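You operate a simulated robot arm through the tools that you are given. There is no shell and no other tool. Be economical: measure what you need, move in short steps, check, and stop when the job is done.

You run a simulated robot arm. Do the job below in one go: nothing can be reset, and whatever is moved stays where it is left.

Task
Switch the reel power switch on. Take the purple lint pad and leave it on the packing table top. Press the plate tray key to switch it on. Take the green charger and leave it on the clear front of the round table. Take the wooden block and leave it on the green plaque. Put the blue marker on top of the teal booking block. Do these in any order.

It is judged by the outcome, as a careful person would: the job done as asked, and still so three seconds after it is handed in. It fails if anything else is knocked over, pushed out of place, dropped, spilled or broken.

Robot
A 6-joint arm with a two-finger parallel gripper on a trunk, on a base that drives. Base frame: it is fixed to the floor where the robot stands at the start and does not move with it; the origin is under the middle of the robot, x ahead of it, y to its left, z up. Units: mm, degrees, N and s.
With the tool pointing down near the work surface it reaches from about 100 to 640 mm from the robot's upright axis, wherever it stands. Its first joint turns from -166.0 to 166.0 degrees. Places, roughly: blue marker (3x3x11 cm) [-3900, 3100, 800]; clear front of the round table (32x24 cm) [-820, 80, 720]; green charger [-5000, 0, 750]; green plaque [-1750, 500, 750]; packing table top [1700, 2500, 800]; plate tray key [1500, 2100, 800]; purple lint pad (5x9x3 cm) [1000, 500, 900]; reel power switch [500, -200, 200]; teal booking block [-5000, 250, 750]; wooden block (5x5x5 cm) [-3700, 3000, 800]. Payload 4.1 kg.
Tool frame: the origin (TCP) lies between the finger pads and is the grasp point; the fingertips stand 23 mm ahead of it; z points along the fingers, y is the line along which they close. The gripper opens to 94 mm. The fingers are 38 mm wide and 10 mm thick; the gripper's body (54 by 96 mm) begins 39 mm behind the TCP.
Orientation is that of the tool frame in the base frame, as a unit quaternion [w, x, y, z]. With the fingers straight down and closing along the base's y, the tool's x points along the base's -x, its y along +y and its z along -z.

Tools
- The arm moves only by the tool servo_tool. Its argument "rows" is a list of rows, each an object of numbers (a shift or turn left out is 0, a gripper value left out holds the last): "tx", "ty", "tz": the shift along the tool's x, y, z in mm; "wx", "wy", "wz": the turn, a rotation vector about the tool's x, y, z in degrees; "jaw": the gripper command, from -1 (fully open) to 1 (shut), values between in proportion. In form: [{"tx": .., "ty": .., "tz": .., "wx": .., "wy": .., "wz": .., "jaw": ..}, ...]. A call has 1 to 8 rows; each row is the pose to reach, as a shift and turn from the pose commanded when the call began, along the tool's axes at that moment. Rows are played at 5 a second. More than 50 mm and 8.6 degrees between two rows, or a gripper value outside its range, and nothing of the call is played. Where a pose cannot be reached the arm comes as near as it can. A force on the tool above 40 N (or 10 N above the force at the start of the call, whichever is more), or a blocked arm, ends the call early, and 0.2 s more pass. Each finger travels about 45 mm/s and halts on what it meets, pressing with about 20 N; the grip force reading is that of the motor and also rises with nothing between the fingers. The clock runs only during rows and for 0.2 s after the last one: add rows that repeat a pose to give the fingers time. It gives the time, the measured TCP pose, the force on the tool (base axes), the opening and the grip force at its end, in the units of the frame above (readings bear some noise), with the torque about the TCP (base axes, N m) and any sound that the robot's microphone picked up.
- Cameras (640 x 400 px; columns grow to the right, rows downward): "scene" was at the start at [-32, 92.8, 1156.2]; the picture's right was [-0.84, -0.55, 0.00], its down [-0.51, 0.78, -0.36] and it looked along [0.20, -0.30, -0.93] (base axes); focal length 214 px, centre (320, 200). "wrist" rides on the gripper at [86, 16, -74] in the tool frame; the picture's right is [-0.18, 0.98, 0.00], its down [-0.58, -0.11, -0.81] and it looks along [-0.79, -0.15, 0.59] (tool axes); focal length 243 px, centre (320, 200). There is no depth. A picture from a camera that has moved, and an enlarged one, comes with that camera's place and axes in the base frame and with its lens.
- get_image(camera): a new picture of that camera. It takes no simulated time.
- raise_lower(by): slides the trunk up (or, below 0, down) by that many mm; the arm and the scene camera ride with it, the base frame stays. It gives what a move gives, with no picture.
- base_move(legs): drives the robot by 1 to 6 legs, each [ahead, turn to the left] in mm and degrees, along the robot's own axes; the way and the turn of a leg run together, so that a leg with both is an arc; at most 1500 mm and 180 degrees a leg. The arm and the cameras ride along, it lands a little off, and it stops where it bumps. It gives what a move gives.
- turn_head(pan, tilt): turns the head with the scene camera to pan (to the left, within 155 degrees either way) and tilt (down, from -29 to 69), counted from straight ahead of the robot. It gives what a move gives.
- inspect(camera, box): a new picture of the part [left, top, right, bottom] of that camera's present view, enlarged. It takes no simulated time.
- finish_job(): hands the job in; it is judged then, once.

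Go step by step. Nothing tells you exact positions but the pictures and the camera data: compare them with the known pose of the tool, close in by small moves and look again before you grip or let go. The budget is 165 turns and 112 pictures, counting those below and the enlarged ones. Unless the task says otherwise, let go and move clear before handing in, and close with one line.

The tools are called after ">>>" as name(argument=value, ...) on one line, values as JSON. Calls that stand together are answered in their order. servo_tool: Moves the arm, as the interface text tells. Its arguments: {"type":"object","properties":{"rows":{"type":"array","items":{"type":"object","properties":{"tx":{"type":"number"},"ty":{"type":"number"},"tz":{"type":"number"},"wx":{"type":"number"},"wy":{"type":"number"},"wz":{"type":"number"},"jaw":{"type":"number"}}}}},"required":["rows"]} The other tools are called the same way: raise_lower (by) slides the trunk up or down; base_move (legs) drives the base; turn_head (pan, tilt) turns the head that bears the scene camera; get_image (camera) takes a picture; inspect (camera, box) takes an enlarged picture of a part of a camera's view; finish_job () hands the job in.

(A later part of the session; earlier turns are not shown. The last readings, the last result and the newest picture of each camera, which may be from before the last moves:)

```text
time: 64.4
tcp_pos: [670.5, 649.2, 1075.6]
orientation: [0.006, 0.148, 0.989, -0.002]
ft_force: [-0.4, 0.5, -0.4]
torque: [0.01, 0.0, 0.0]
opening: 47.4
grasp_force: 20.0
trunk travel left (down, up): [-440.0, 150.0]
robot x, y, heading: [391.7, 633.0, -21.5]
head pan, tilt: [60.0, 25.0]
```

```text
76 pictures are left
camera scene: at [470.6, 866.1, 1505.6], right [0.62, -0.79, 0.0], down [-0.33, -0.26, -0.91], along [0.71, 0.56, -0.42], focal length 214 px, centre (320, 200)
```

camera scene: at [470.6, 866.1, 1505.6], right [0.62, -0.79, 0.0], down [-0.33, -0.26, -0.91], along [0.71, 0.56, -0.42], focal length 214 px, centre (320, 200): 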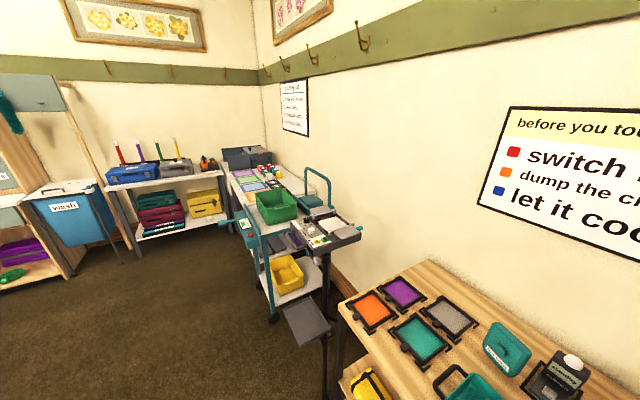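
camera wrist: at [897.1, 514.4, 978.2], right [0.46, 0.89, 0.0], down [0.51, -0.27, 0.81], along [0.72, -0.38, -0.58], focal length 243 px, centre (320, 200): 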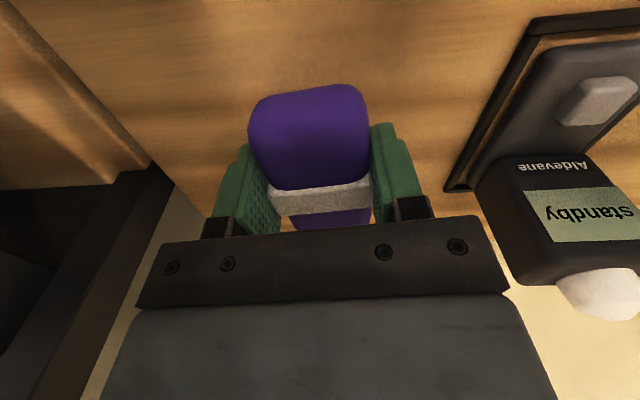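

>>> inspect(camera="scene", box=[205, 135, 375, 255])

>>> inspect(camera="scene", box=[0, 60, 220, 280])

```text
3.33 times, centred on (290, 195) of scene
camera zoom: at [470.6, 866.1, 1505.6], right [0.62, -0.79, 0.0], down [-0.33, -0.26, -0.91], along [0.71, 0.56, -0.42], focal length 715 px, centre (420, 217)
```

zoom: 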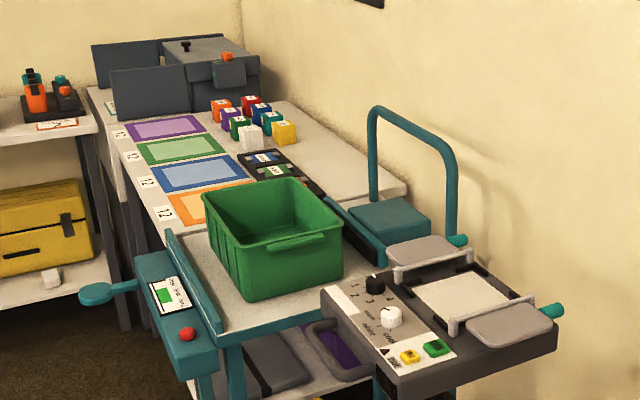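

```text
1.82 times, centred on (110, 170) of scene
camera zoom: at [470.6, 866.1, 1505.6], right [0.62, -0.79, 0.0], down [-0.33, -0.26, -0.91], along [0.71, 0.56, -0.42], focal length 390 px, centre (702, 254)
```

zoom: 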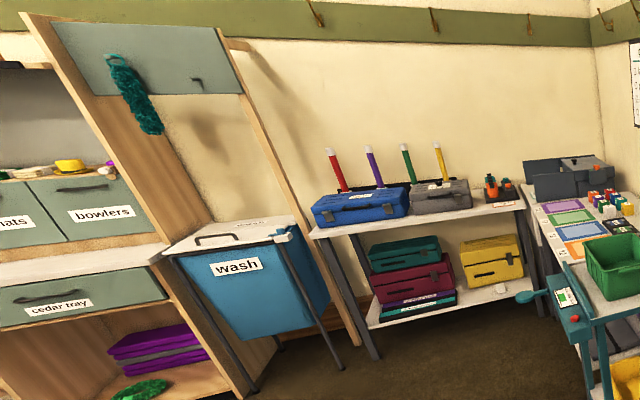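

The colour-zoned counter near (1700, 2400) looks like the packing table, but bins hide the details. I'll back off and drive over to that area with the pad held.

>>> base_move(legs=[[-220, 0], [0, 95], [1150, 0], [0, -53]])

>>> turn_head(pan=0, tilt=30)

>>> get_image(camera="scene")

```text
time: 78.0
tcp_pos: [707.4, 2019.3, 1075.4]
orientation: [0.006, -0.22, 0.975, 0.001]
ft_force: [-0.3, 0.0, -0.6]
torque: [0.01, 0.0, 0.0]
opening: 47.4
grasp_force: 19.8
trunk travel left (down, up): [-440.0, 150.0]
robot x, y, heading: [513.1, 1825.0, 20.6]
head pan, tilt: [60.0, 25.0]
```

```text
time: 79.3
tcp_pos: [708.1, 2018.8, 1076.6]
orientation: [0.007, -0.22, 0.975, 0.0]
ft_force: [0.0, 0.6, -0.9]
torque: [-0.01, 0.01, 0.01]
opening: 47.6
grasp_force: 20.2
trunk travel left (down, up): [-440.0, 150.0]
robot x, y, heading: [508.4, 1819.8, 20.9]
head pan, tilt: [0.0, 30.0]
```

```text
73 pictures are left
camera scene: at [481.1, 1985.1, 1497.7], right [0.35, -0.94, 0.0], down [-0.47, -0.18, -0.87], along [0.81, 0.31, -0.5], focal length 214 px, centre (320, 200)
```

scene: 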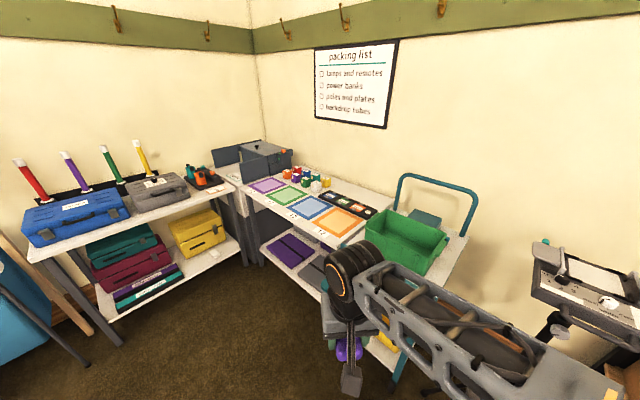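

>>> inspect(camera="scene", box=[220, 130, 390, 260])

>>> inspect(camera="scene", box=[470, 210, 640, 350])

```text
3.08 times, centred on (305, 195) of scene
camera zoom: at [481.1, 1985.1, 1497.7], right [0.35, -0.94, 0.0], down [-0.47, -0.18, -0.87], along [0.81, 0.31, -0.5], focal length 660 px, centre (366, 215)
```

zoom: 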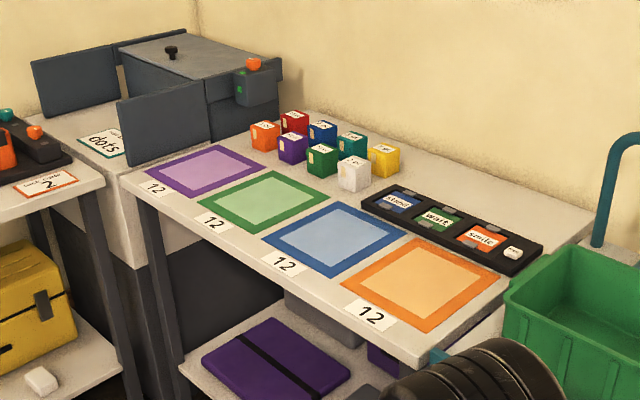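

```text
2.86 times, centred on (555, 280) of scene
camera zoom: at [481.1, 1985.1, 1497.7], right [0.35, -0.94, 0.0], down [-0.47, -0.18, -0.87], along [0.81, 0.31, -0.5], focal length 613 px, centre (-351, -29)
```

zoom: 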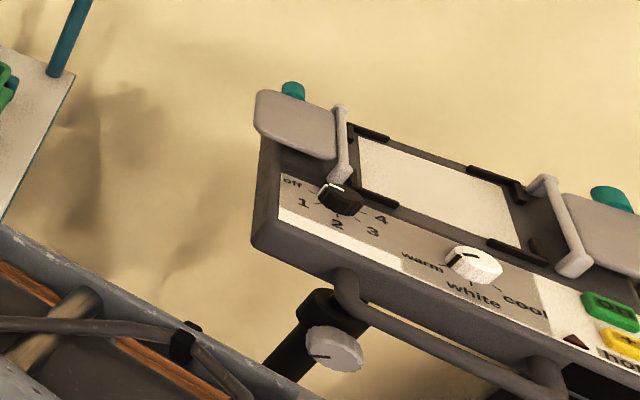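

The small white key at the end of the black plate tray (stand/wait/smile) is near (1527, 2100, 830) on this packing table. I'll drive around the cart lever to face the table.

>>> base_move(legs=[[0, 57], [815, 0], [0, -100]])

>>> turn_head(pan=0, tilt=35)

>>> get_image(camera="scene")

```text
time: 90.3
tcp_pos: [952.3, 2620.9, 1075.8]
orientation: [0.007, 0.149, 0.989, -0.003]
ft_force: [-0.8, -0.2, -0.5]
torque: [0.01, -0.01, 0.01]
opening: 47.3
grasp_force: 19.9
trunk travel left (down, up): [-440.0, 150.0]
robot x, y, heading: [669.7, 2606.8, -21.8]
head pan, tilt: [0.0, 30.0]
```

```text
time: 91.0
tcp_pos: [952.6, 2620.1, 1074.5]
orientation: [0.007, 0.149, 0.989, -0.001]
ft_force: [0.2, 0.1, -1.0]
torque: [0.0, -0.02, 0.06]
opening: 47.5
grasp_force: 19.6
trunk travel left (down, up): [-440.0, 150.0]
robot x, y, heading: [671.7, 2607.0, -22.0]
head pan, tilt: [0.0, 35.0]
```

```text
70 pictures are left
camera scene: at [761.3, 2748.8, 1489.9], right [-0.37, -0.93, 0.0], down [-0.53, 0.21, -0.82], along [0.76, -0.31, -0.57], focal length 214 px, centre (320, 200)
```

scene: 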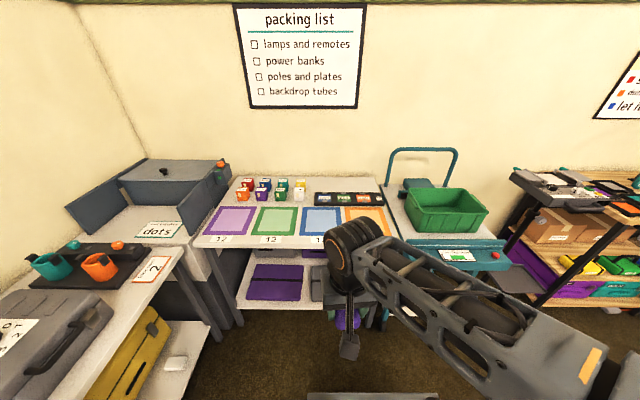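

>>> inspect(camera="scene", box=[180, 160, 420, 310])

```text
2.67 times, centred on (300, 235) of scene
camera zoom: at [761.3, 2748.8, 1489.9], right [-0.37, -0.93, 0.0], down [-0.53, 0.21, -0.82], along [0.76, -0.31, -0.57], focal length 572 px, centre (373, 107)
```

zoom: 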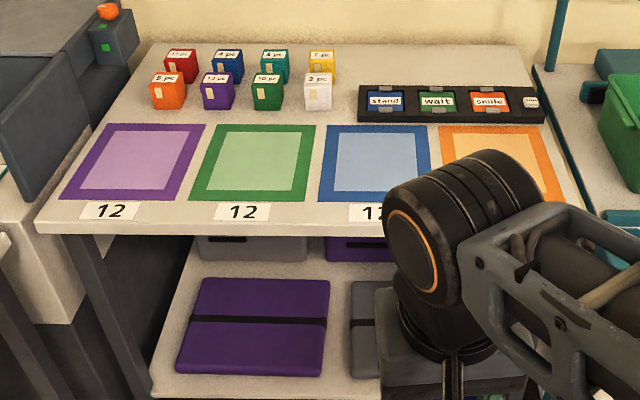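

>>> base_move(legs=[[360, 0]])

>>> turn_head(pan=10, tilt=50)

>>> get_image(camera="scene")

>>> get_image(camera="wrist")

```text
time: 93.3
tcp_pos: [1282.4, 2488.6, 1077.0]
orientation: [0.007, 0.149, 0.989, -0.002]
ft_force: [0.2, -0.2, -0.2]
torque: [-0.01, 0.03, 0.0]
opening: 47.5
grasp_force: 19.3
trunk travel left (down, up): [-440.0, 150.0]
robot x, y, heading: [1000.3, 2472.5, -21.8]
head pan, tilt: [0.0, 35.0]
```

```text
time: 94.1
tcp_pos: [1281.9, 2487.2, 1075.9]
orientation: [0.006, 0.151, 0.989, -0.002]
ft_force: [-0.8, -0.7, -1.1]
torque: [-0.01, 0.02, 0.01]
opening: 47.5
grasp_force: 20.1
trunk travel left (down, up): [-440.0, 150.0]
robot x, y, heading: [1004.4, 2479.6, -22.1]
head pan, tilt: [10.0, 50.0]
```

```text
68 pictures are left
camera scene: at [1085.4, 2632.9, 1468.2], right [-0.21, -0.98, 0.0], down [-0.75, 0.16, -0.64], along [0.63, -0.13, -0.77], focal length 214 px, centre (320, 200)
```

scene: 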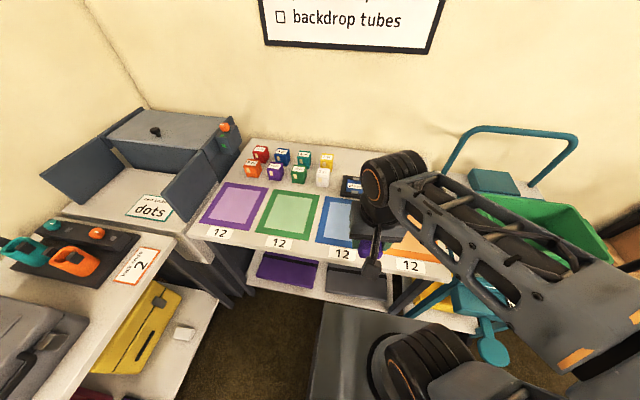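

```text
67 pictures are left
camera wrist: at [1204.2, 2529.7, 1148.7], right [0.47, 0.88, 0.0], down [0.51, -0.27, 0.81], along [0.72, -0.38, -0.58], focal length 243 px, centre (320, 200)
```

wrist: 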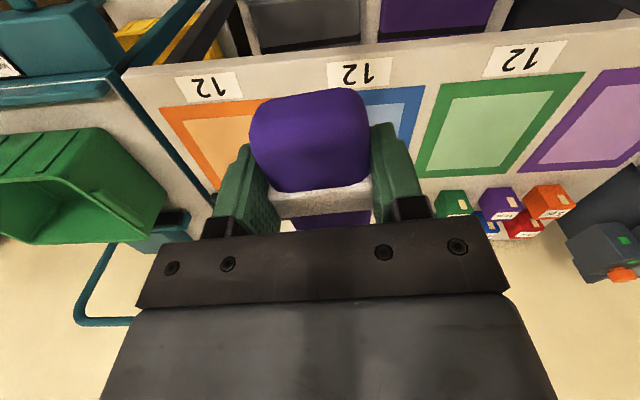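

Both views agree: the gap between the green and blue squares at the front is about (1448, 2586, 815). I'll set the pad there, mostly on the bare front strip.

>>> servo_tool(rows=[{"tx": -15, "ty": 20, "tz": 10}, {"tx": -35, "ty": 45, "tz": 20}, {"tx": -57, "ty": 72, "tz": 40}, {"tx": -80, "ty": 102, "tz": 65}, {"tx": -100, "ty": 128, "tz": 95}, {"tx": -114, "ty": 145, "tz": 125}, {"tx": -114, "ty": 145, "tz": 155}, {"tx": -114, "ty": 145, "tz": 186}])

>>> get_image(camera="wrist")

>>> get_image(camera="scene")

```text
time: 95.9
tcp_pos: [1436.1, 2590.4, 889.5]
orientation: [0.008, 0.15, 0.989, -0.003]
ft_force: [-0.6, 0.6, -0.1]
torque: [-0.02, 0.02, -0.04]
opening: 47.2
grasp_force: 19.8
trunk travel left (down, up): [-440.0, 150.0]
robot x, y, heading: [1002.5, 2475.0, -22.0]
head pan, tilt: [10.0, 50.0]
```

```text
66 pictures are left
camera wrist: at [1357.8, 2633.3, 963.4], right [0.47, 0.88, 0.0], down [0.51, -0.27, 0.81], along [0.72, -0.38, -0.58], focal length 243 px, centre (320, 200)
```

wrist: 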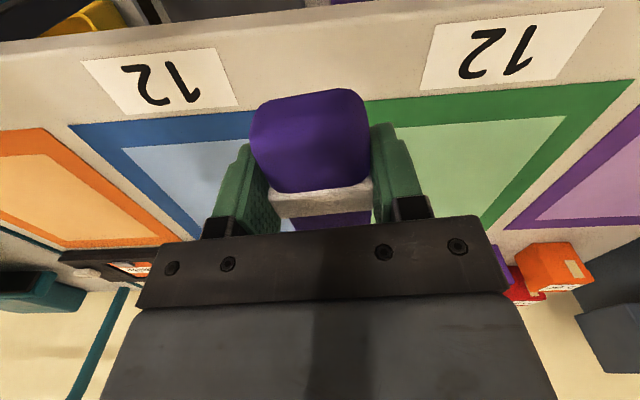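

```text
65 pictures are left
camera scene: at [1085.4, 2633.0, 1468.2], right [-0.21, -0.98, 0.0], down [-0.75, 0.16, -0.64], along [0.63, -0.13, -0.77], focal length 214 px, centre (320, 200)
```

scene: 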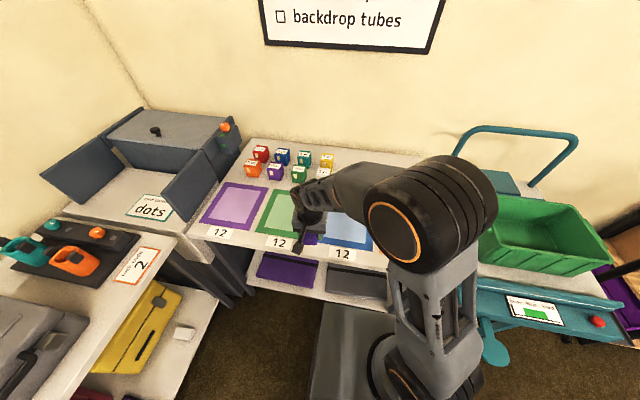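

>>> servo_tool(rows=[{"tz": 20}, {"tz": 38}, {"tz": 44}, {"tz": 47}, {"tz": 50}, {"tz": 53}, {"tz": 56}])

```text
time: 97.5
tcp_pos: [1436.2, 2590.3, 834.4]
orientation: [0.007, 0.15, 0.989, -0.002]
ft_force: [0.4, -0.1, 0.5]
torque: [-0.01, 0.04, -0.02]
opening: 47.1
grasp_force: 19.9
trunk travel left (down, up): [-440.0, 150.0]
robot x, y, heading: [1002.0, 2477.4, -21.7]
head pan, tilt: [10.0, 50.0]
```

>>> servo_tool(rows=[{"tz": 3}, {"tz": 6}, {"tz": 9}, {"tz": 12}, {"tz": 15}, {"tz": 18}, {"tz": 21}, {"tz": 24}])

>>> inspect(camera="scene", box=[250, 180, 350, 280])

```text
time: 98.8
tcp_pos: [1437.4, 2590.2, 824.6]
orientation: [0.01, 0.149, 0.989, -0.001]
ft_force: [-11.5, -4.1, 25.5]
torque: [-0.74, 0.07, -0.34]
opening: 47.5
grasp_force: 19.9
trunk travel left (down, up): [-440.0, 150.0]
robot x, y, heading: [1005.3, 2477.0, -21.6]
head pan, tilt: [10.0, 50.0]
stopped in row 6: the force on the tool passed its limit (the readings are from after the stop); the commanded pose is now the measured one
```

```text
4.00 times, centred on (300, 230) of scene
camera zoom: at [1082.2, 2632.1, 1468.7], right [-0.21, -0.98, 0.0], down [-0.75, 0.16, -0.64], along [0.63, -0.13, -0.76], focal length 858 px, centre (400, 80)
```

zoom: 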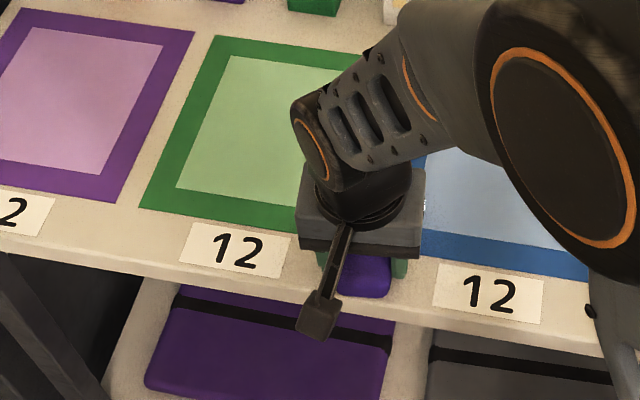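

Contact with the table at about z = 802. The pad's front end is close to the table edge, so I'll lift slightly, move 30 mm in, and set it down.

>>> servo_tool(rows=[{"tz": -8}, {"tz": -12, "tx": -15}, {"tz": -12, "tx": -30}, {"tz": -6, "tx": -30}, {"tz": -3, "tx": -30}, {"tz": -1, "tx": -30}])

>>> servo_tool(rows=[{"jaw": 0.2}, {"jaw": -0.2}, {"jaw": -0.5}, {"jaw": -0.5}, {"jaw": -0.5}])

>>> servo_tool(rows=[{"tz": -15}, {"tz": -40}, {"tz": -85}, {"tz": -130}, {"tz": -175}, {"tz": -220}])

>>> get_image(camera="wrist")

```text
time: 100.2
tcp_pos: [1467.5, 2583.3, 824.9]
orientation: [0.01, 0.15, 0.989, -0.001]
ft_force: [-2.2, -0.3, 10.5]
torque: [-0.23, 0.32, -0.06]
opening: 47.4
grasp_force: 20.2
trunk travel left (down, up): [-440.0, 150.0]
robot x, y, heading: [1004.0, 2477.2, -21.9]
head pan, tilt: [10.0, 50.0]
```

```text
time: 101.4
tcp_pos: [1466.6, 2582.8, 825.8]
orientation: [0.01, 0.149, 0.989, 0.0]
ft_force: [2.7, 7.9, 23.4]
torque: [-0.55, 0.59, -0.23]
opening: 66.9
grasp_force: 0.0
trunk travel left (down, up): [-440.0, 150.0]
robot x, y, heading: [1004.2, 2479.1, -21.7]
head pan, tilt: [10.0, 50.0]
```

```text
time: 102.8
tcp_pos: [1460.7, 2585.4, 1043.2]
orientation: [0.009, 0.149, 0.989, -0.001]
ft_force: [-0.2, 1.1, 0.0]
torque: [0.03, 0.03, -0.01]
opening: 70.4
grasp_force: 0.2
trunk travel left (down, up): [-440.0, 150.0]
robot x, y, heading: [1000.4, 2477.4, -22.0]
head pan, tilt: [10.0, 50.0]
```

```text
63 pictures are left
camera wrist: at [1383.4, 2628.0, 1115.2], right [0.47, 0.88, 0.0], down [0.51, -0.27, 0.82], along [0.72, -0.38, -0.58], focal length 243 px, centre (320, 200)
```

wrist: 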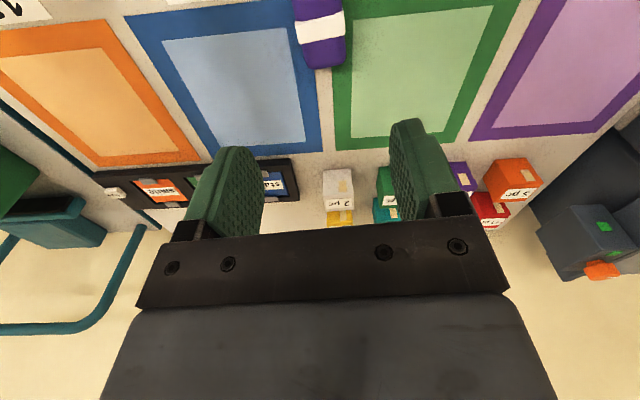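

The pad is resting on the table. Next is the key at about (1539, 2088, 825): I'll edge the base forward 25 mm and swing the closed gripper over to it.

>>> base_move(legs=[[25, 0]])

>>> servo_tool(rows=[{"tx": -20, "ty": -40, "jaw": 1}, {"tx": -36, "ty": -85}, {"tx": -52, "ty": -130}, {"tx": -68, "ty": -175}, {"tx": -84, "ty": -220}, {"tx": -100, "ty": -265}, {"tx": -116, "ty": -310}, {"tx": -132, "ty": -350}])

>>> get_image(camera="wrist")

>>> get_image(camera="scene")

```text
time: 103.6
tcp_pos: [1485.2, 2576.8, 1041.8]
orientation: [0.01, 0.15, 0.989, -0.001]
ft_force: [-0.5, -0.5, -0.3]
torque: [-0.02, 0.0, 0.03]
opening: 70.6
grasp_force: 0.1
trunk travel left (down, up): [-440.0, 150.0]
robot x, y, heading: [1027.4, 2467.4, -22.4]
head pan, tilt: [10.0, 50.0]
```

```text
time: 105.4
tcp_pos: [1508.2, 2201.1, 1045.4]
orientation: [0.009, 0.15, 0.989, 0.0]
ft_force: [0.0, -0.3, -0.4]
torque: [0.04, 0.0, 0.02]
opening: 0.2
grasp_force: 20.3
trunk travel left (down, up): [-440.0, 150.0]
robot x, y, heading: [1024.0, 2467.3, -22.3]
head pan, tilt: [10.0, 50.0]
```

```text
62 pictures are left
camera wrist: at [1428.9, 2243.6, 1117.0], right [0.47, 0.88, 0.01], down [0.51, -0.27, 0.82], along [0.72, -0.38, -0.58], focal length 243 px, centre (320, 200)
```

wrist: 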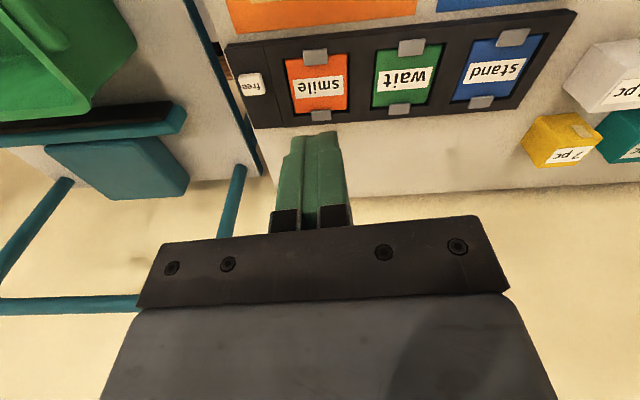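

```text
61 pictures are left
camera scene: at [1108.7, 2623.2, 1468.2], right [-0.21, -0.98, 0.0], down [-0.75, 0.16, -0.64], along [0.63, -0.13, -0.77], focal length 214 px, centre (320, 200)
```

scene: 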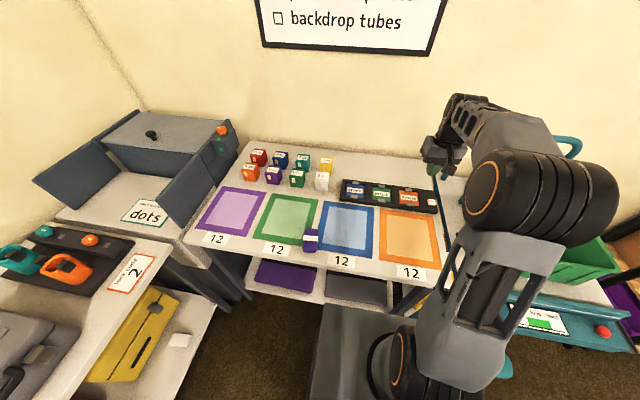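

>>> inspect(camera="wrist", box=[220, 20, 420, 140])

```text
3.20 times, centred on (320, 80) of wrist
camera zoom: at [1428.9, 2243.6, 1117.0], right [0.47, 0.88, 0.01], down [0.51, -0.27, 0.82], along [0.72, -0.38, -0.58], focal length 776 px, centre (320, 584)
```

zoom: 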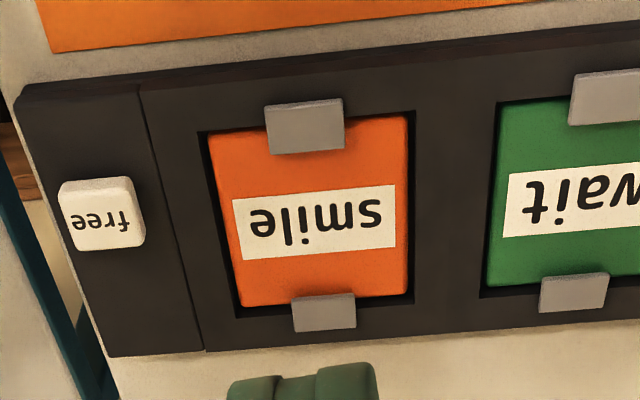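

>>> servo_tool(rows=[{"tx": -20, "ty": -35, "tz": 10}, {"tx": -40, "ty": -70, "tz": 20}, {"tx": -57, "ty": -94, "tz": 40}, {"tx": -57, "ty": -94, "tz": 80}, {"tx": -57, "ty": -94, "tz": 120}, {"tx": -57, "ty": -94, "tz": 155}])

>>> get_image(camera="wrist")

>>> inspect(camera="scene", box=[330, 100, 490, 220])

```text
time: 106.8
tcp_pos: [1540.6, 2096.2, 888.9]
orientation: [0.009, 0.149, 0.989, -0.001]
ft_force: [-0.1, 0.3, -1.2]
torque: [-0.01, 0.0, 0.01]
opening: 0.0
grasp_force: 20.1
trunk travel left (down, up): [-440.0, 150.0]
robot x, y, heading: [1026.0, 2463.5, -22.0]
head pan, tilt: [10.0, 50.0]
```

```text
59 pictures are left
camera wrist: at [1461.6, 2138.3, 961.4], right [0.47, 0.88, 0.0], down [0.51, -0.27, 0.82], along [0.72, -0.38, -0.58], focal length 243 px, centre (320, 200)
```

wrist: 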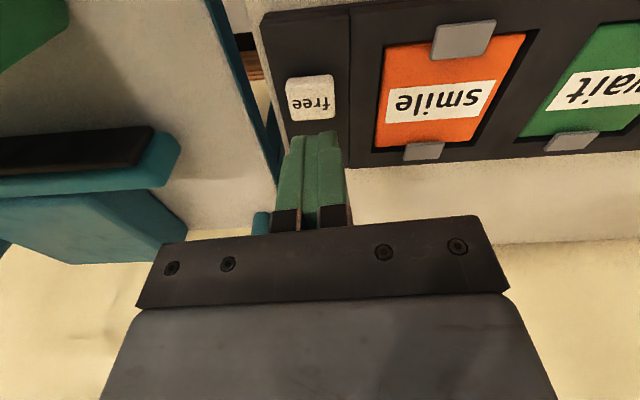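

```text
3.33 times, centred on (410, 160) of scene
camera zoom: at [1108.8, 2623.3, 1468.2], right [-0.21, -0.98, 0.0], down [-0.75, 0.16, -0.64], along [0.63, -0.13, -0.77], focal length 715 px, centre (20, 333)
```

zoom: 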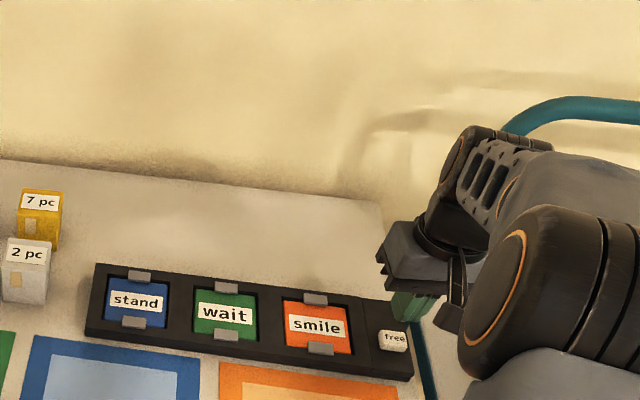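

>>> servo_tool(rows=[{"tx": 6.3, "ty": -3.5, "tz": 20}, {"tx": 6.3, "ty": -3.5, "tz": 30}, {"tx": 6.3, "ty": -3.5, "tz": 34}, {"tx": 6.3, "ty": -3.5, "tz": 38}, {"tx": 6.3, "ty": -3.5, "tz": 41}, {"tx": 6.3, "ty": -3.5, "tz": 44}, {"tx": 6.3, "ty": -3.5, "tz": 47}])

>>> get_image(camera="wrist")

```text
time: 108.5
tcp_pos: [1532.4, 2093.7, 849.7]
orientation: [0.014, 0.15, 0.989, -0.004]
ft_force: [-7.7, 5.4, 20.1]
torque: [0.18, 0.39, -0.06]
opening: 0.0
grasp_force: 20.4
trunk travel left (down, up): [-440.0, 150.0]
robot x, y, heading: [1026.8, 2469.2, -22.2]
head pan, tilt: [10.0, 50.0]
heard: click
stopped in row 7: the force on the tool passed its limit (the readings are from after the stop); the commanded pose is now the measured one
```

```text
57 pictures are left
camera wrist: at [1453.2, 2136.0, 921.9], right [0.47, 0.88, 0.0], down [0.5, -0.27, 0.82], along [0.73, -0.38, -0.57], focal length 243 px, centre (320, 200)
```

wrist: 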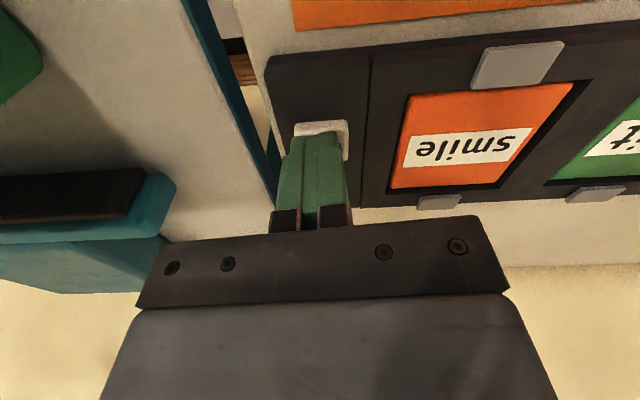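

A click was heard. I'll lift and check the key.

>>> servo_tool(rows=[{"tz": -10}, {"tz": -40}, {"tz": -90}, {"tz": -135}, {"tz": -180}, {"tx": 40, "ty": 20, "tz": -200}])

>>> inspect(camera="wrist", box=[220, 0, 460, 160])

>>> inspect(camera="scene", box=[330, 160, 450, 240])

```text
time: 109.9
tcp_pos: [1498.0, 2124.9, 1045.0]
orientation: [0.013, 0.15, 0.989, -0.003]
ft_force: [0.0, 0.6, -0.5]
torque: [0.03, 0.01, 0.02]
opening: 0.0
grasp_force: 20.1
trunk travel left (down, up): [-440.0, 150.0]
robot x, y, heading: [1026.3, 2465.2, -21.9]
head pan, tilt: [10.0, 50.0]
```

```text
2.50 times, centred on (340, 80) of wrist
camera zoom: at [1418.4, 2167.3, 1116.3], right [0.47, 0.88, 0.0], down [0.5, -0.27, 0.82], along [0.73, -0.38, -0.57], focal length 606 px, centre (270, 500)
```

zoom: 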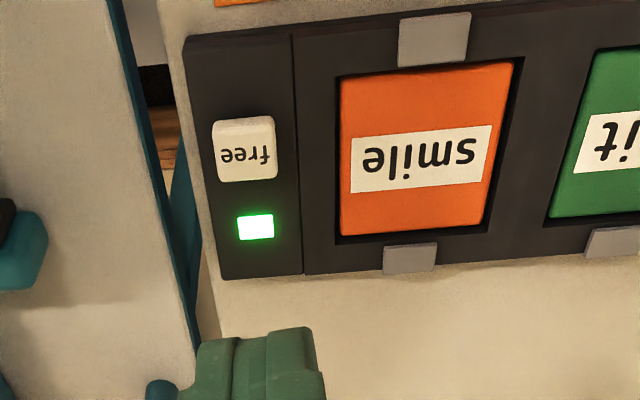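

```text
5.00 times, centred on (390, 200) of scene
camera zoom: at [1108.5, 2623.6, 1468.1], right [-0.21, -0.98, 0.0], down [-0.75, 0.16, -0.64], along [0.63, -0.13, -0.77], focal length 1072 px, centre (-30, 200)
```

zoom: 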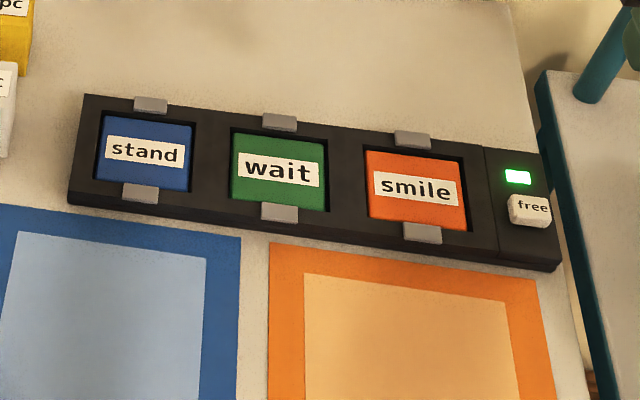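

The key's green light is on. Now I'll fold the arm in, back off, turn around, and look toward the far side of the room.

>>> servo_tool(rows=[{"tx": 34, "ty": 20}, {"tx": 68, "ty": 40}, {"tx": 102, "ty": 60}, {"tx": 136, "ty": 80}, {"tx": 170, "ty": 100}, {"tx": 204, "ty": 120}, {"tx": 238, "ty": 140}, {"tx": 272, "ty": 162}])

>>> base_move(legs=[[-500, 0], [0, -158]])

>>> turn_head(pan=15, tilt=12)

>>> get_image(camera="scene")

```text
time: 111.7
tcp_pos: [1284.4, 2359.5, 1037.9]
orientation: [0.013, 0.15, 0.989, -0.003]
ft_force: [0.4, -0.5, 0.5]
torque: [-0.02, 0.07, -0.04]
opening: 0.0
grasp_force: 19.9
trunk travel left (down, up): [-440.0, 150.0]
robot x, y, heading: [1027.3, 2465.7, -22.1]
head pan, tilt: [10.0, 50.0]
```

```text
time: 121.2
tcp_pos: [288.6, 2668.3, 1038.0]
orientation: [-0.001, 1.0, 0.016, -0.013]
ft_force: [0.8, 0.9, 0.3]
torque: [-0.02, 0.02, -0.01]
opening: 0.0
grasp_force: 19.7
trunk travel left (down, up): [-440.0, 150.0]
robot x, y, heading: [571.9, 2650.3, 177.1]
head pan, tilt: [10.0, 50.0]
```

```text
time: 122.3
tcp_pos: [288.2, 2668.3, 1038.0]
orientation: [0.0, 1.0, 0.016, -0.013]
ft_force: [-0.1, 0.1, 0.8]
torque: [0.04, 0.05, 0.02]
opening: 0.3
grasp_force: 20.2
trunk travel left (down, up): [-440.0, 150.0]
robot x, y, heading: [566.3, 2653.8, 177.1]
head pan, tilt: [15.0, 12.0]
```

```text
54 pictures are left
camera scene: at [528.2, 2460.4, 1526.7], right [-0.21, 0.98, 0.0], down [0.2, 0.04, -0.98], along [-0.96, -0.2, -0.21], focal length 214 px, centre (320, 200)
```

scene: 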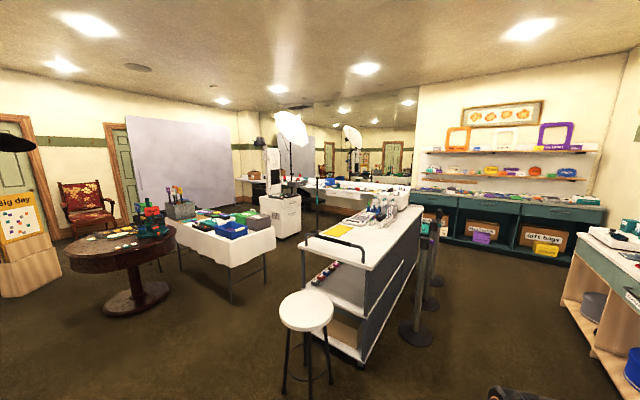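

>>> inspect(camera="scene", box=[220, 130, 460, 290])

>>> inspect(camera="scene", box=[60, 170, 290, 330])

```text
2.50 times, centred on (340, 210) of scene
camera zoom: at [528.2, 2460.4, 1526.7], right [-0.21, 0.98, 0.0], down [0.2, 0.04, -0.98], along [-0.96, -0.2, -0.21], focal length 536 px, centre (270, 175)
```

zoom: 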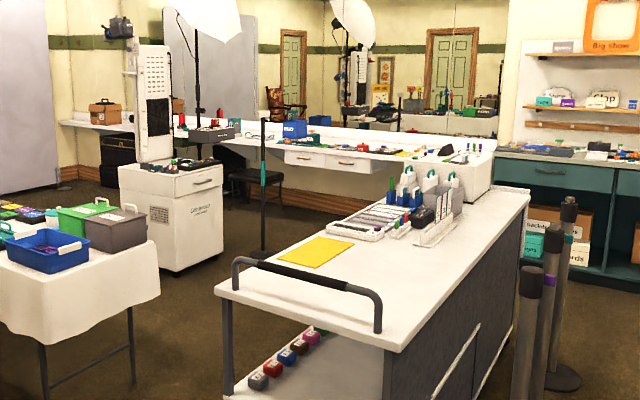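

```text
2.50 times, centred on (175, 250) of scene
camera zoom: at [528.2, 2460.4, 1526.7], right [-0.21, 0.98, 0.0], down [0.2, 0.04, -0.98], along [-0.96, -0.2, -0.21], focal length 536 px, centre (682, 75)
```

zoom: 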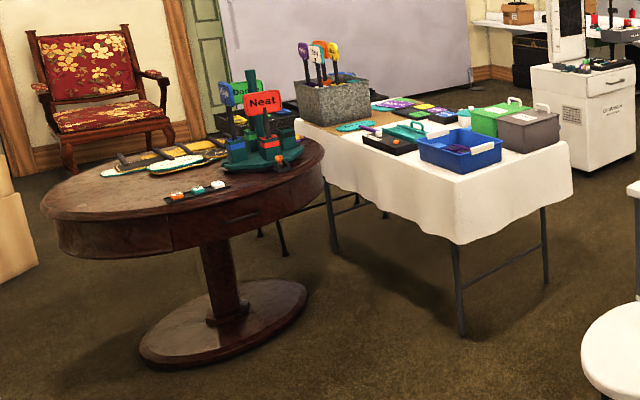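

The vanity counter with the mirror (far end) should hold the block and marker. I'll drive through the aisle between the cloth table and the workbench.

>>> base_move(legs=[[0, 75], [1170, 0], [0, -75], [1200, 0], [0, -20], [600, 0]])

>>> turn_head(pan=-5, tilt=18)

>>> get_image(camera="scene")

```text
time: 144.5
tcp_pos: [-1803.0, 1953.4, 1035.9]
orientation: [-0.003, 0.987, -0.16, -0.014]
ft_force: [0.0, 0.1, -0.1]
torque: [-0.01, -0.01, 0.01]
opening: 0.1
grasp_force: 19.8
trunk travel left (down, up): [-440.0, 150.0]
robot x, y, heading: [-1544.3, 1844.1, 157.0]
head pan, tilt: [15.0, 12.0]
```

```text
time: 145.3
tcp_pos: [-1802.7, 1953.9, 1037.0]
orientation: [-0.003, 0.987, -0.158, -0.013]
ft_force: [0.0, 0.2, 0.4]
torque: [-0.06, 0.02, -0.01]
opening: 0.1
grasp_force: 20.2
trunk travel left (down, up): [-440.0, 150.0]
robot x, y, heading: [-1550.3, 1843.2, 157.3]
head pan, tilt: [-5.0, 18.0]
```

```text
51 pictures are left
camera scene: at [-1638.4, 1707.4, 1517.0], right [0.47, 0.88, 0.0], down [0.27, -0.14, -0.95], along [-0.84, 0.45, -0.31], focal length 214 px, centre (320, 200)
```

scene: 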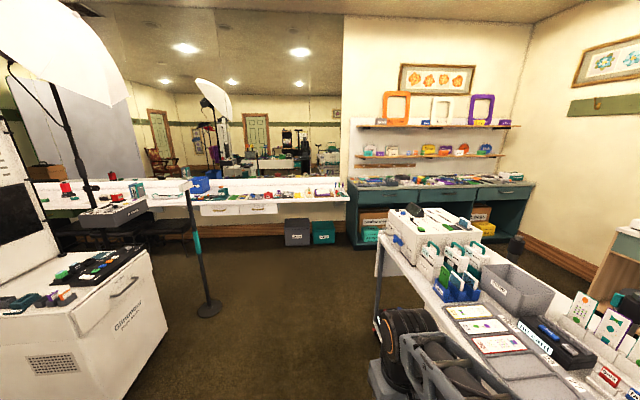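

>>> inspect(camera="scene", box=[190, 160, 370, 260])

>>> inspect(camera="scene", box=[0, 160, 220, 400])

```text
3.56 times, centred on (280, 210) of scene
camera zoom: at [-1638.4, 1707.4, 1517.0], right [0.47, 0.88, 0.0], down [0.27, -0.14, -0.95], along [-0.84, 0.45, -0.31], focal length 763 px, centre (462, 164)
```

zoom: 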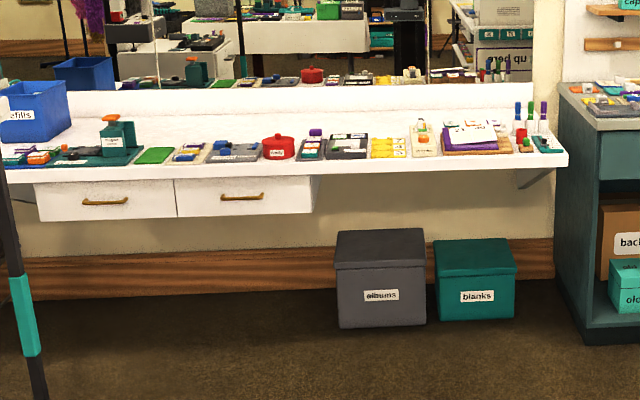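

```text
1.67 times, centred on (110, 280) of scene
camera zoom: at [-1638.4, 1707.4, 1517.0], right [0.47, 0.88, 0.0], down [0.27, -0.14, -0.95], along [-0.84, 0.45, -0.31], focal length 358 px, centre (670, 67)
```

zoom: 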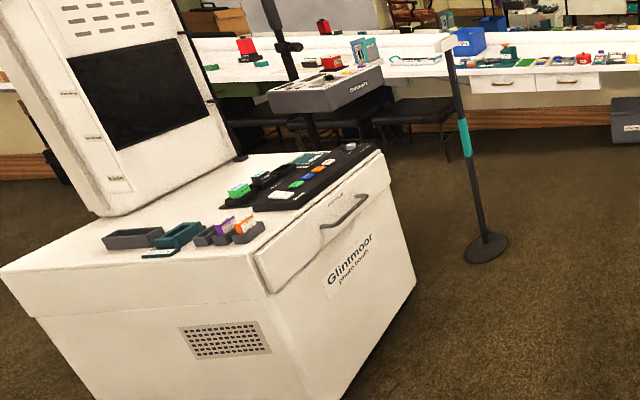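

>>> base_move(legs=[[0, 8.5], [1240, 0], [0, -37], [680, 0], [0, 27]])

>>> turn_head(pan=-5, tilt=40)

>>> get_image(camera="scene")

```text
time: 158.9
tcp_pos: [-3430.7, 2835.5, 1037.1]
orientation: [-0.003, 0.984, -0.179, -0.012]
ft_force: [-1.0, -0.6, -0.2]
torque: [0.02, 0.0, 0.05]
opening: 0.2
grasp_force: 20.1
trunk travel left (down, up): [-440.0, 150.0]
robot x, y, heading: [-3182.8, 2712.0, 154.6]
head pan, tilt: [-5.0, 18.0]
```

```text
time: 159.7
tcp_pos: [-3431.2, 2835.8, 1036.7]
orientation: [-0.002, 0.983, -0.181, -0.014]
ft_force: [0.0, -0.2, 0.3]
torque: [-0.03, 0.01, 0.0]
opening: 0.4
grasp_force: 19.9
trunk travel left (down, up): [-440.0, 150.0]
robot x, y, heading: [-3179.3, 2714.9, 154.1]
head pan, tilt: [-5.0, 40.0]
```

```text
48 pictures are left
camera scene: at [-3270.6, 2578.4, 1482.4], right [0.51, 0.86, 0.0], down [0.55, -0.33, -0.77], along [-0.66, 0.39, -0.64], focal length 214 px, centre (320, 200)
```

scene: 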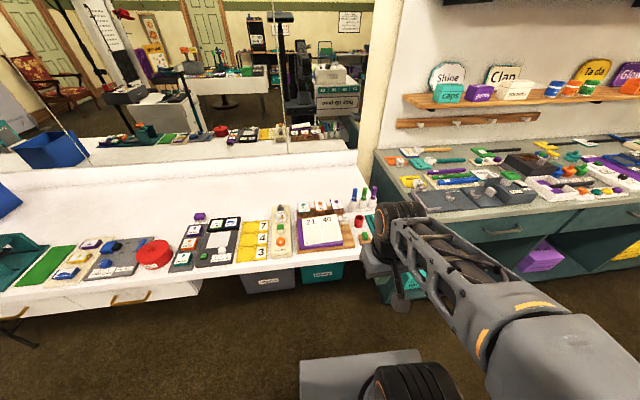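

>>> inspect(camera="scene", box=[240, 170, 400, 270])

>>> get_image(camera="wrist")

```text
4.00 times, centred on (320, 220) of scene
camera zoom: at [-3270.6, 2578.4, 1482.4], right [0.51, 0.86, 0.0], down [0.55, -0.33, -0.77], along [-0.66, 0.39, -0.64], focal length 858 px, centre (320, 120)
```

zoom: 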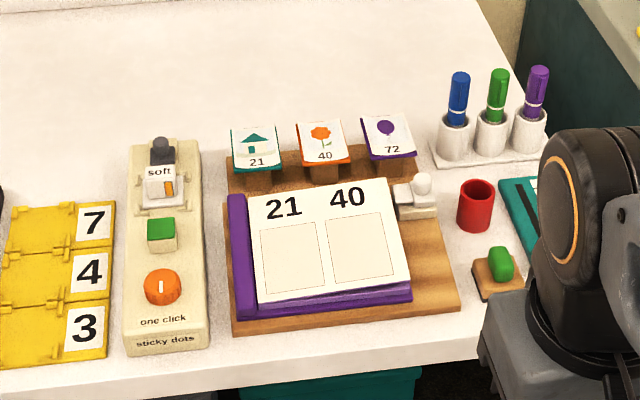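

```text
46 pictures are left
camera wrist: at [-3353.9, 2790.1, 1108.9], right [-0.52, -0.85, 0.0], down [-0.48, 0.3, 0.82], along [-0.7, 0.43, -0.57], focal length 243 px, centre (320, 200)
```

wrist: 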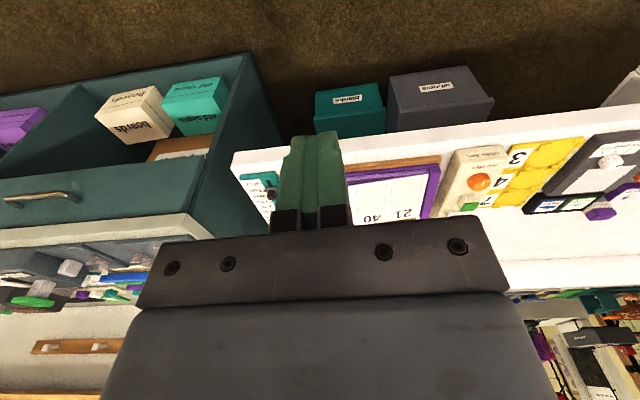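

The blue marker stands in a cup near (-3830, 3090). The wooden block isn't clearly visible with the arm in the way, so I'll shift the arm left and look again.

>>> servo_tool(rows=[{"ty": 45}, {"ty": 90}, {"ty": 135}, {"ty": 180}, {"ty": 220}])

>>> inspect(camera="scene", box=[300, 160, 420, 280])

>>> inspect(camera="wrist", box=[120, 60, 360, 260])

```text
time: 160.9
tcp_pos: [-3510.8, 2628.7, 1038.7]
orientation: [-0.003, 0.983, -0.182, -0.013]
ft_force: [-0.7, 0.9, 0.6]
torque: [0.01, 0.0, 0.04]
opening: 0.0
grasp_force: 19.8
trunk travel left (down, up): [-440.0, 150.0]
robot x, y, heading: [-3179.8, 2714.0, 154.3]
head pan, tilt: [-5.0, 40.0]
```

```text
3.33 times, centred on (360, 220) of scene
camera zoom: at [-3270.7, 2578.1, 1482.3], right [0.51, 0.86, 0.0], down [0.55, -0.33, -0.77], along [-0.66, 0.39, -0.64], focal length 715 px, centre (187, 133)
```

zoom: 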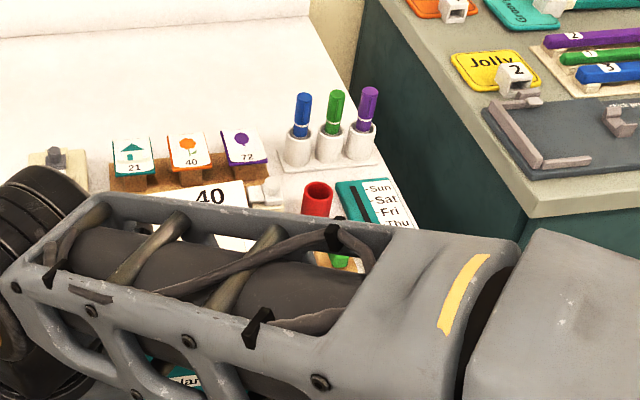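

```text
2.00 times, centred on (240, 160) of wrist
camera zoom: at [-3432.8, 2583.0, 1108.4], right [-0.52, -0.85, 0.0], down [-0.48, 0.3, 0.82], along [-0.7, 0.43, -0.57], focal length 485 px, centre (480, 280)
```

zoom: 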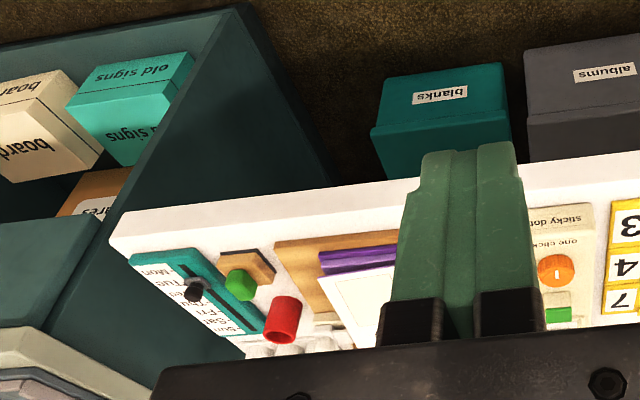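

The "wooden block" must be the small tan wooden square with a green knob, at about (-3665, 3019, 810). I'll bring the open gripper above it and look.

>>> servo_tool(rows=[{"tx": -20, "ty": -40, "jaw": -1}, {"tx": -50, "ty": -75}, {"tx": -80, "ty": -110}, {"tx": -110, "ty": -145}, {"tx": -140, "ty": -180}, {"tx": -170, "ty": -215}, {"tx": -200, "ty": -250}, {"tx": -225, "ty": -290}])

>>> servo_tool(rows=[{"tx": -25, "ty": -10, "tz": 20}, {"tx": -50, "ty": -19, "tz": 50}, {"tx": -50, "ty": -19, "tz": 80}])

>>> get_image(camera="wrist")

```text
time: 162.7
tcp_pos: [-3616.8, 2980.8, 1042.6]
orientation: [-0.003, 0.983, -0.181, -0.013]
ft_force: [-0.3, -1.0, -0.6]
torque: [0.03, 0.02, -0.03]
opening: 94.1
grasp_force: 0.1
trunk travel left (down, up): [-440.0, 150.0]
robot x, y, heading: [-3181.5, 2712.3, 154.1]
head pan, tilt: [-5.0, 40.0]
```

```text
time: 163.5
tcp_pos: [-3660.8, 3018.4, 964.3]
orientation: [-0.004, 0.983, -0.181, -0.014]
ft_force: [0.1, -0.2, -0.4]
torque: [-0.03, -0.04, -0.02]
opening: 94.2
grasp_force: 0.1
trunk travel left (down, up): [-440.0, 150.0]
robot x, y, heading: [-3179.4, 2716.2, 154.6]
head pan, tilt: [-5.0, 40.0]
```

```text
43 pictures are left
camera wrist: at [-3583.3, 2971.8, 1036.0], right [-0.52, -0.85, 0.0], down [-0.48, 0.3, 0.82], along [-0.7, 0.43, -0.57], focal length 243 px, centre (320, 200)
```

wrist: 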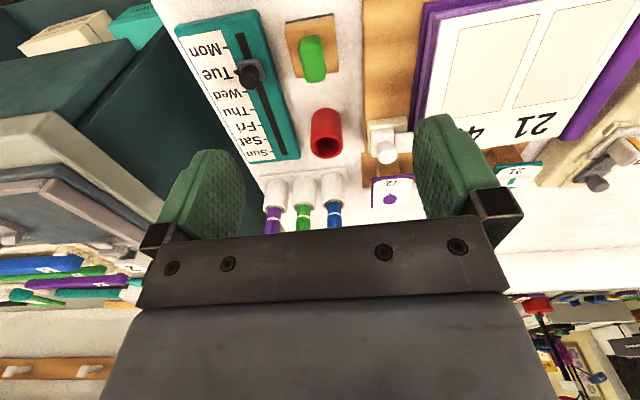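

>>> inspect(camera="wrist", box=[250, 0, 380, 90])

```text
4.44 times, centred on (315, 45) of wrist
camera zoom: at [-3583.3, 2971.8, 1036.0], right [-0.52, -0.85, 0.0], down [-0.48, 0.3, 0.82], along [-0.7, 0.43, -0.57], focal length 1078 px, centre (342, 889)
```

zoom: 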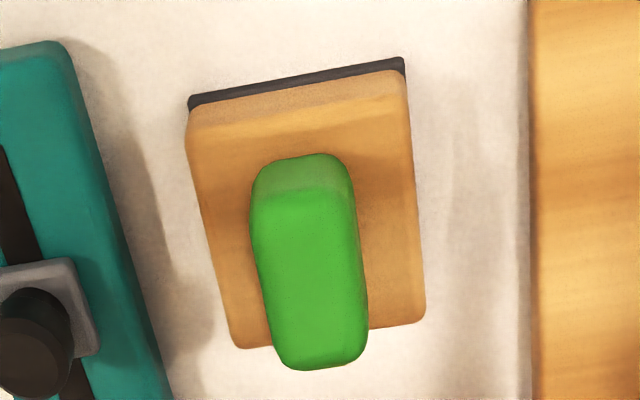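

The block is a stamp: wooden base with a green handle, centre (-3677, 3037), heading 156°. I'll grip it by the handle, since the gaps beside the base are narrow.

>>> servo_tool(rows=[{"tx": -22, "ty": -12, "tz": 40, "wz": 3, "jaw": -0.3}, {"tx": -22, "ty": -12, "tz": 80, "wz": 3}, {"tx": -22, "ty": -12, "tz": 115, "wz": 3}, {"tx": -22, "ty": -12, "tz": 145, "wz": 3}])

>>> get_image(camera="wrist")

>>> inspect(camera="scene", box=[310, 180, 410, 260])

```text
time: 164.5
tcp_pos: [-3680.9, 3039.0, 819.5]
orientation: [-0.002, 0.978, -0.206, -0.013]
ft_force: [0.3, -0.7, -0.7]
torque: [-0.01, 0.03, -0.01]
opening: 61.0
grasp_force: 0.1
trunk travel left (down, up): [-440.0, 150.0]
robot x, y, heading: [-3181.1, 2713.8, 154.6]
head pan, tilt: [-5.0, 40.0]
```

```text
41 pictures are left
camera wrist: at [-3606.0, 2989.0, 891.8], right [-0.57, -0.82, 0.0], down [-0.47, 0.33, 0.82], along [-0.68, 0.46, -0.57], focal length 243 px, centre (320, 200)
```

wrist: 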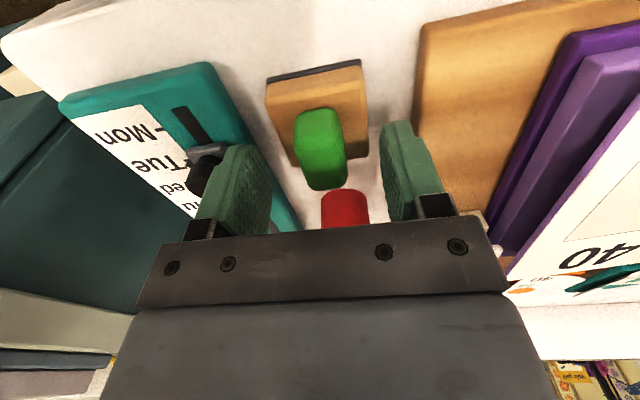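

```text
5.00 times, centred on (360, 220) of scene
camera zoom: at [-3270.7, 2578.4, 1482.4], right [0.51, 0.86, 0.0], down [0.55, -0.33, -0.77], along [-0.66, 0.39, -0.64], focal length 1072 px, centre (120, 100)
```

zoom: 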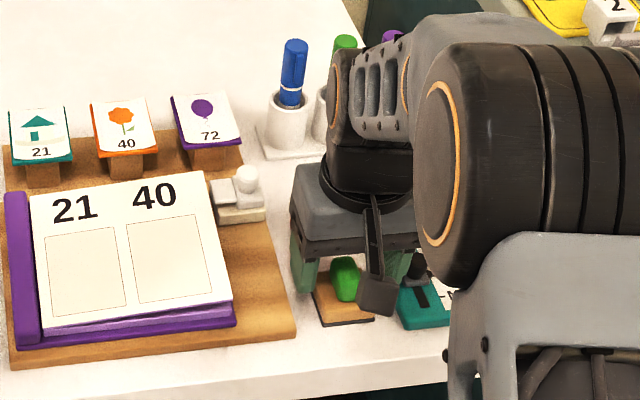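

>>> servo_tool(rows=[{"tz": 8}, {"tz": 15}, {"tz": 20}, {"tz": 20, "jaw": 0.3}, {"tz": 20, "jaw": 1}, {"tz": 20}, {"tz": 20}, {"tz": 20}])

>>> get_image(camera="wrist")

```text
time: 165.1
tcp_pos: [-3680.6, 3039.9, 818.2]
orientation: [-0.006, 0.978, -0.207, -0.018]
ft_force: [11.0, -9.2, 22.0]
torque: [0.4, -0.99, -0.62]
opening: 59.5
grasp_force: 0.0
trunk travel left (down, up): [-440.0, 150.0]
robot x, y, heading: [-3181.9, 2715.2, 154.3]
head pan, tilt: [-5.0, 40.0]
stopped in row 2: the force on the tool passed its limit (the readings are from after the stop); the commanded pose is now the measured one
```

```text
39 pictures are left
camera wrist: at [-3604.9, 2989.1, 888.0], right [-0.57, -0.82, 0.0], down [-0.46, 0.32, 0.83], along [-0.68, 0.47, -0.56], focal length 243 px, centre (320, 200)
```

wrist: 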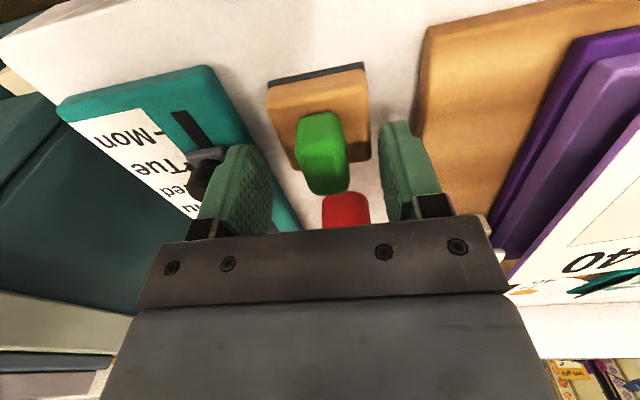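

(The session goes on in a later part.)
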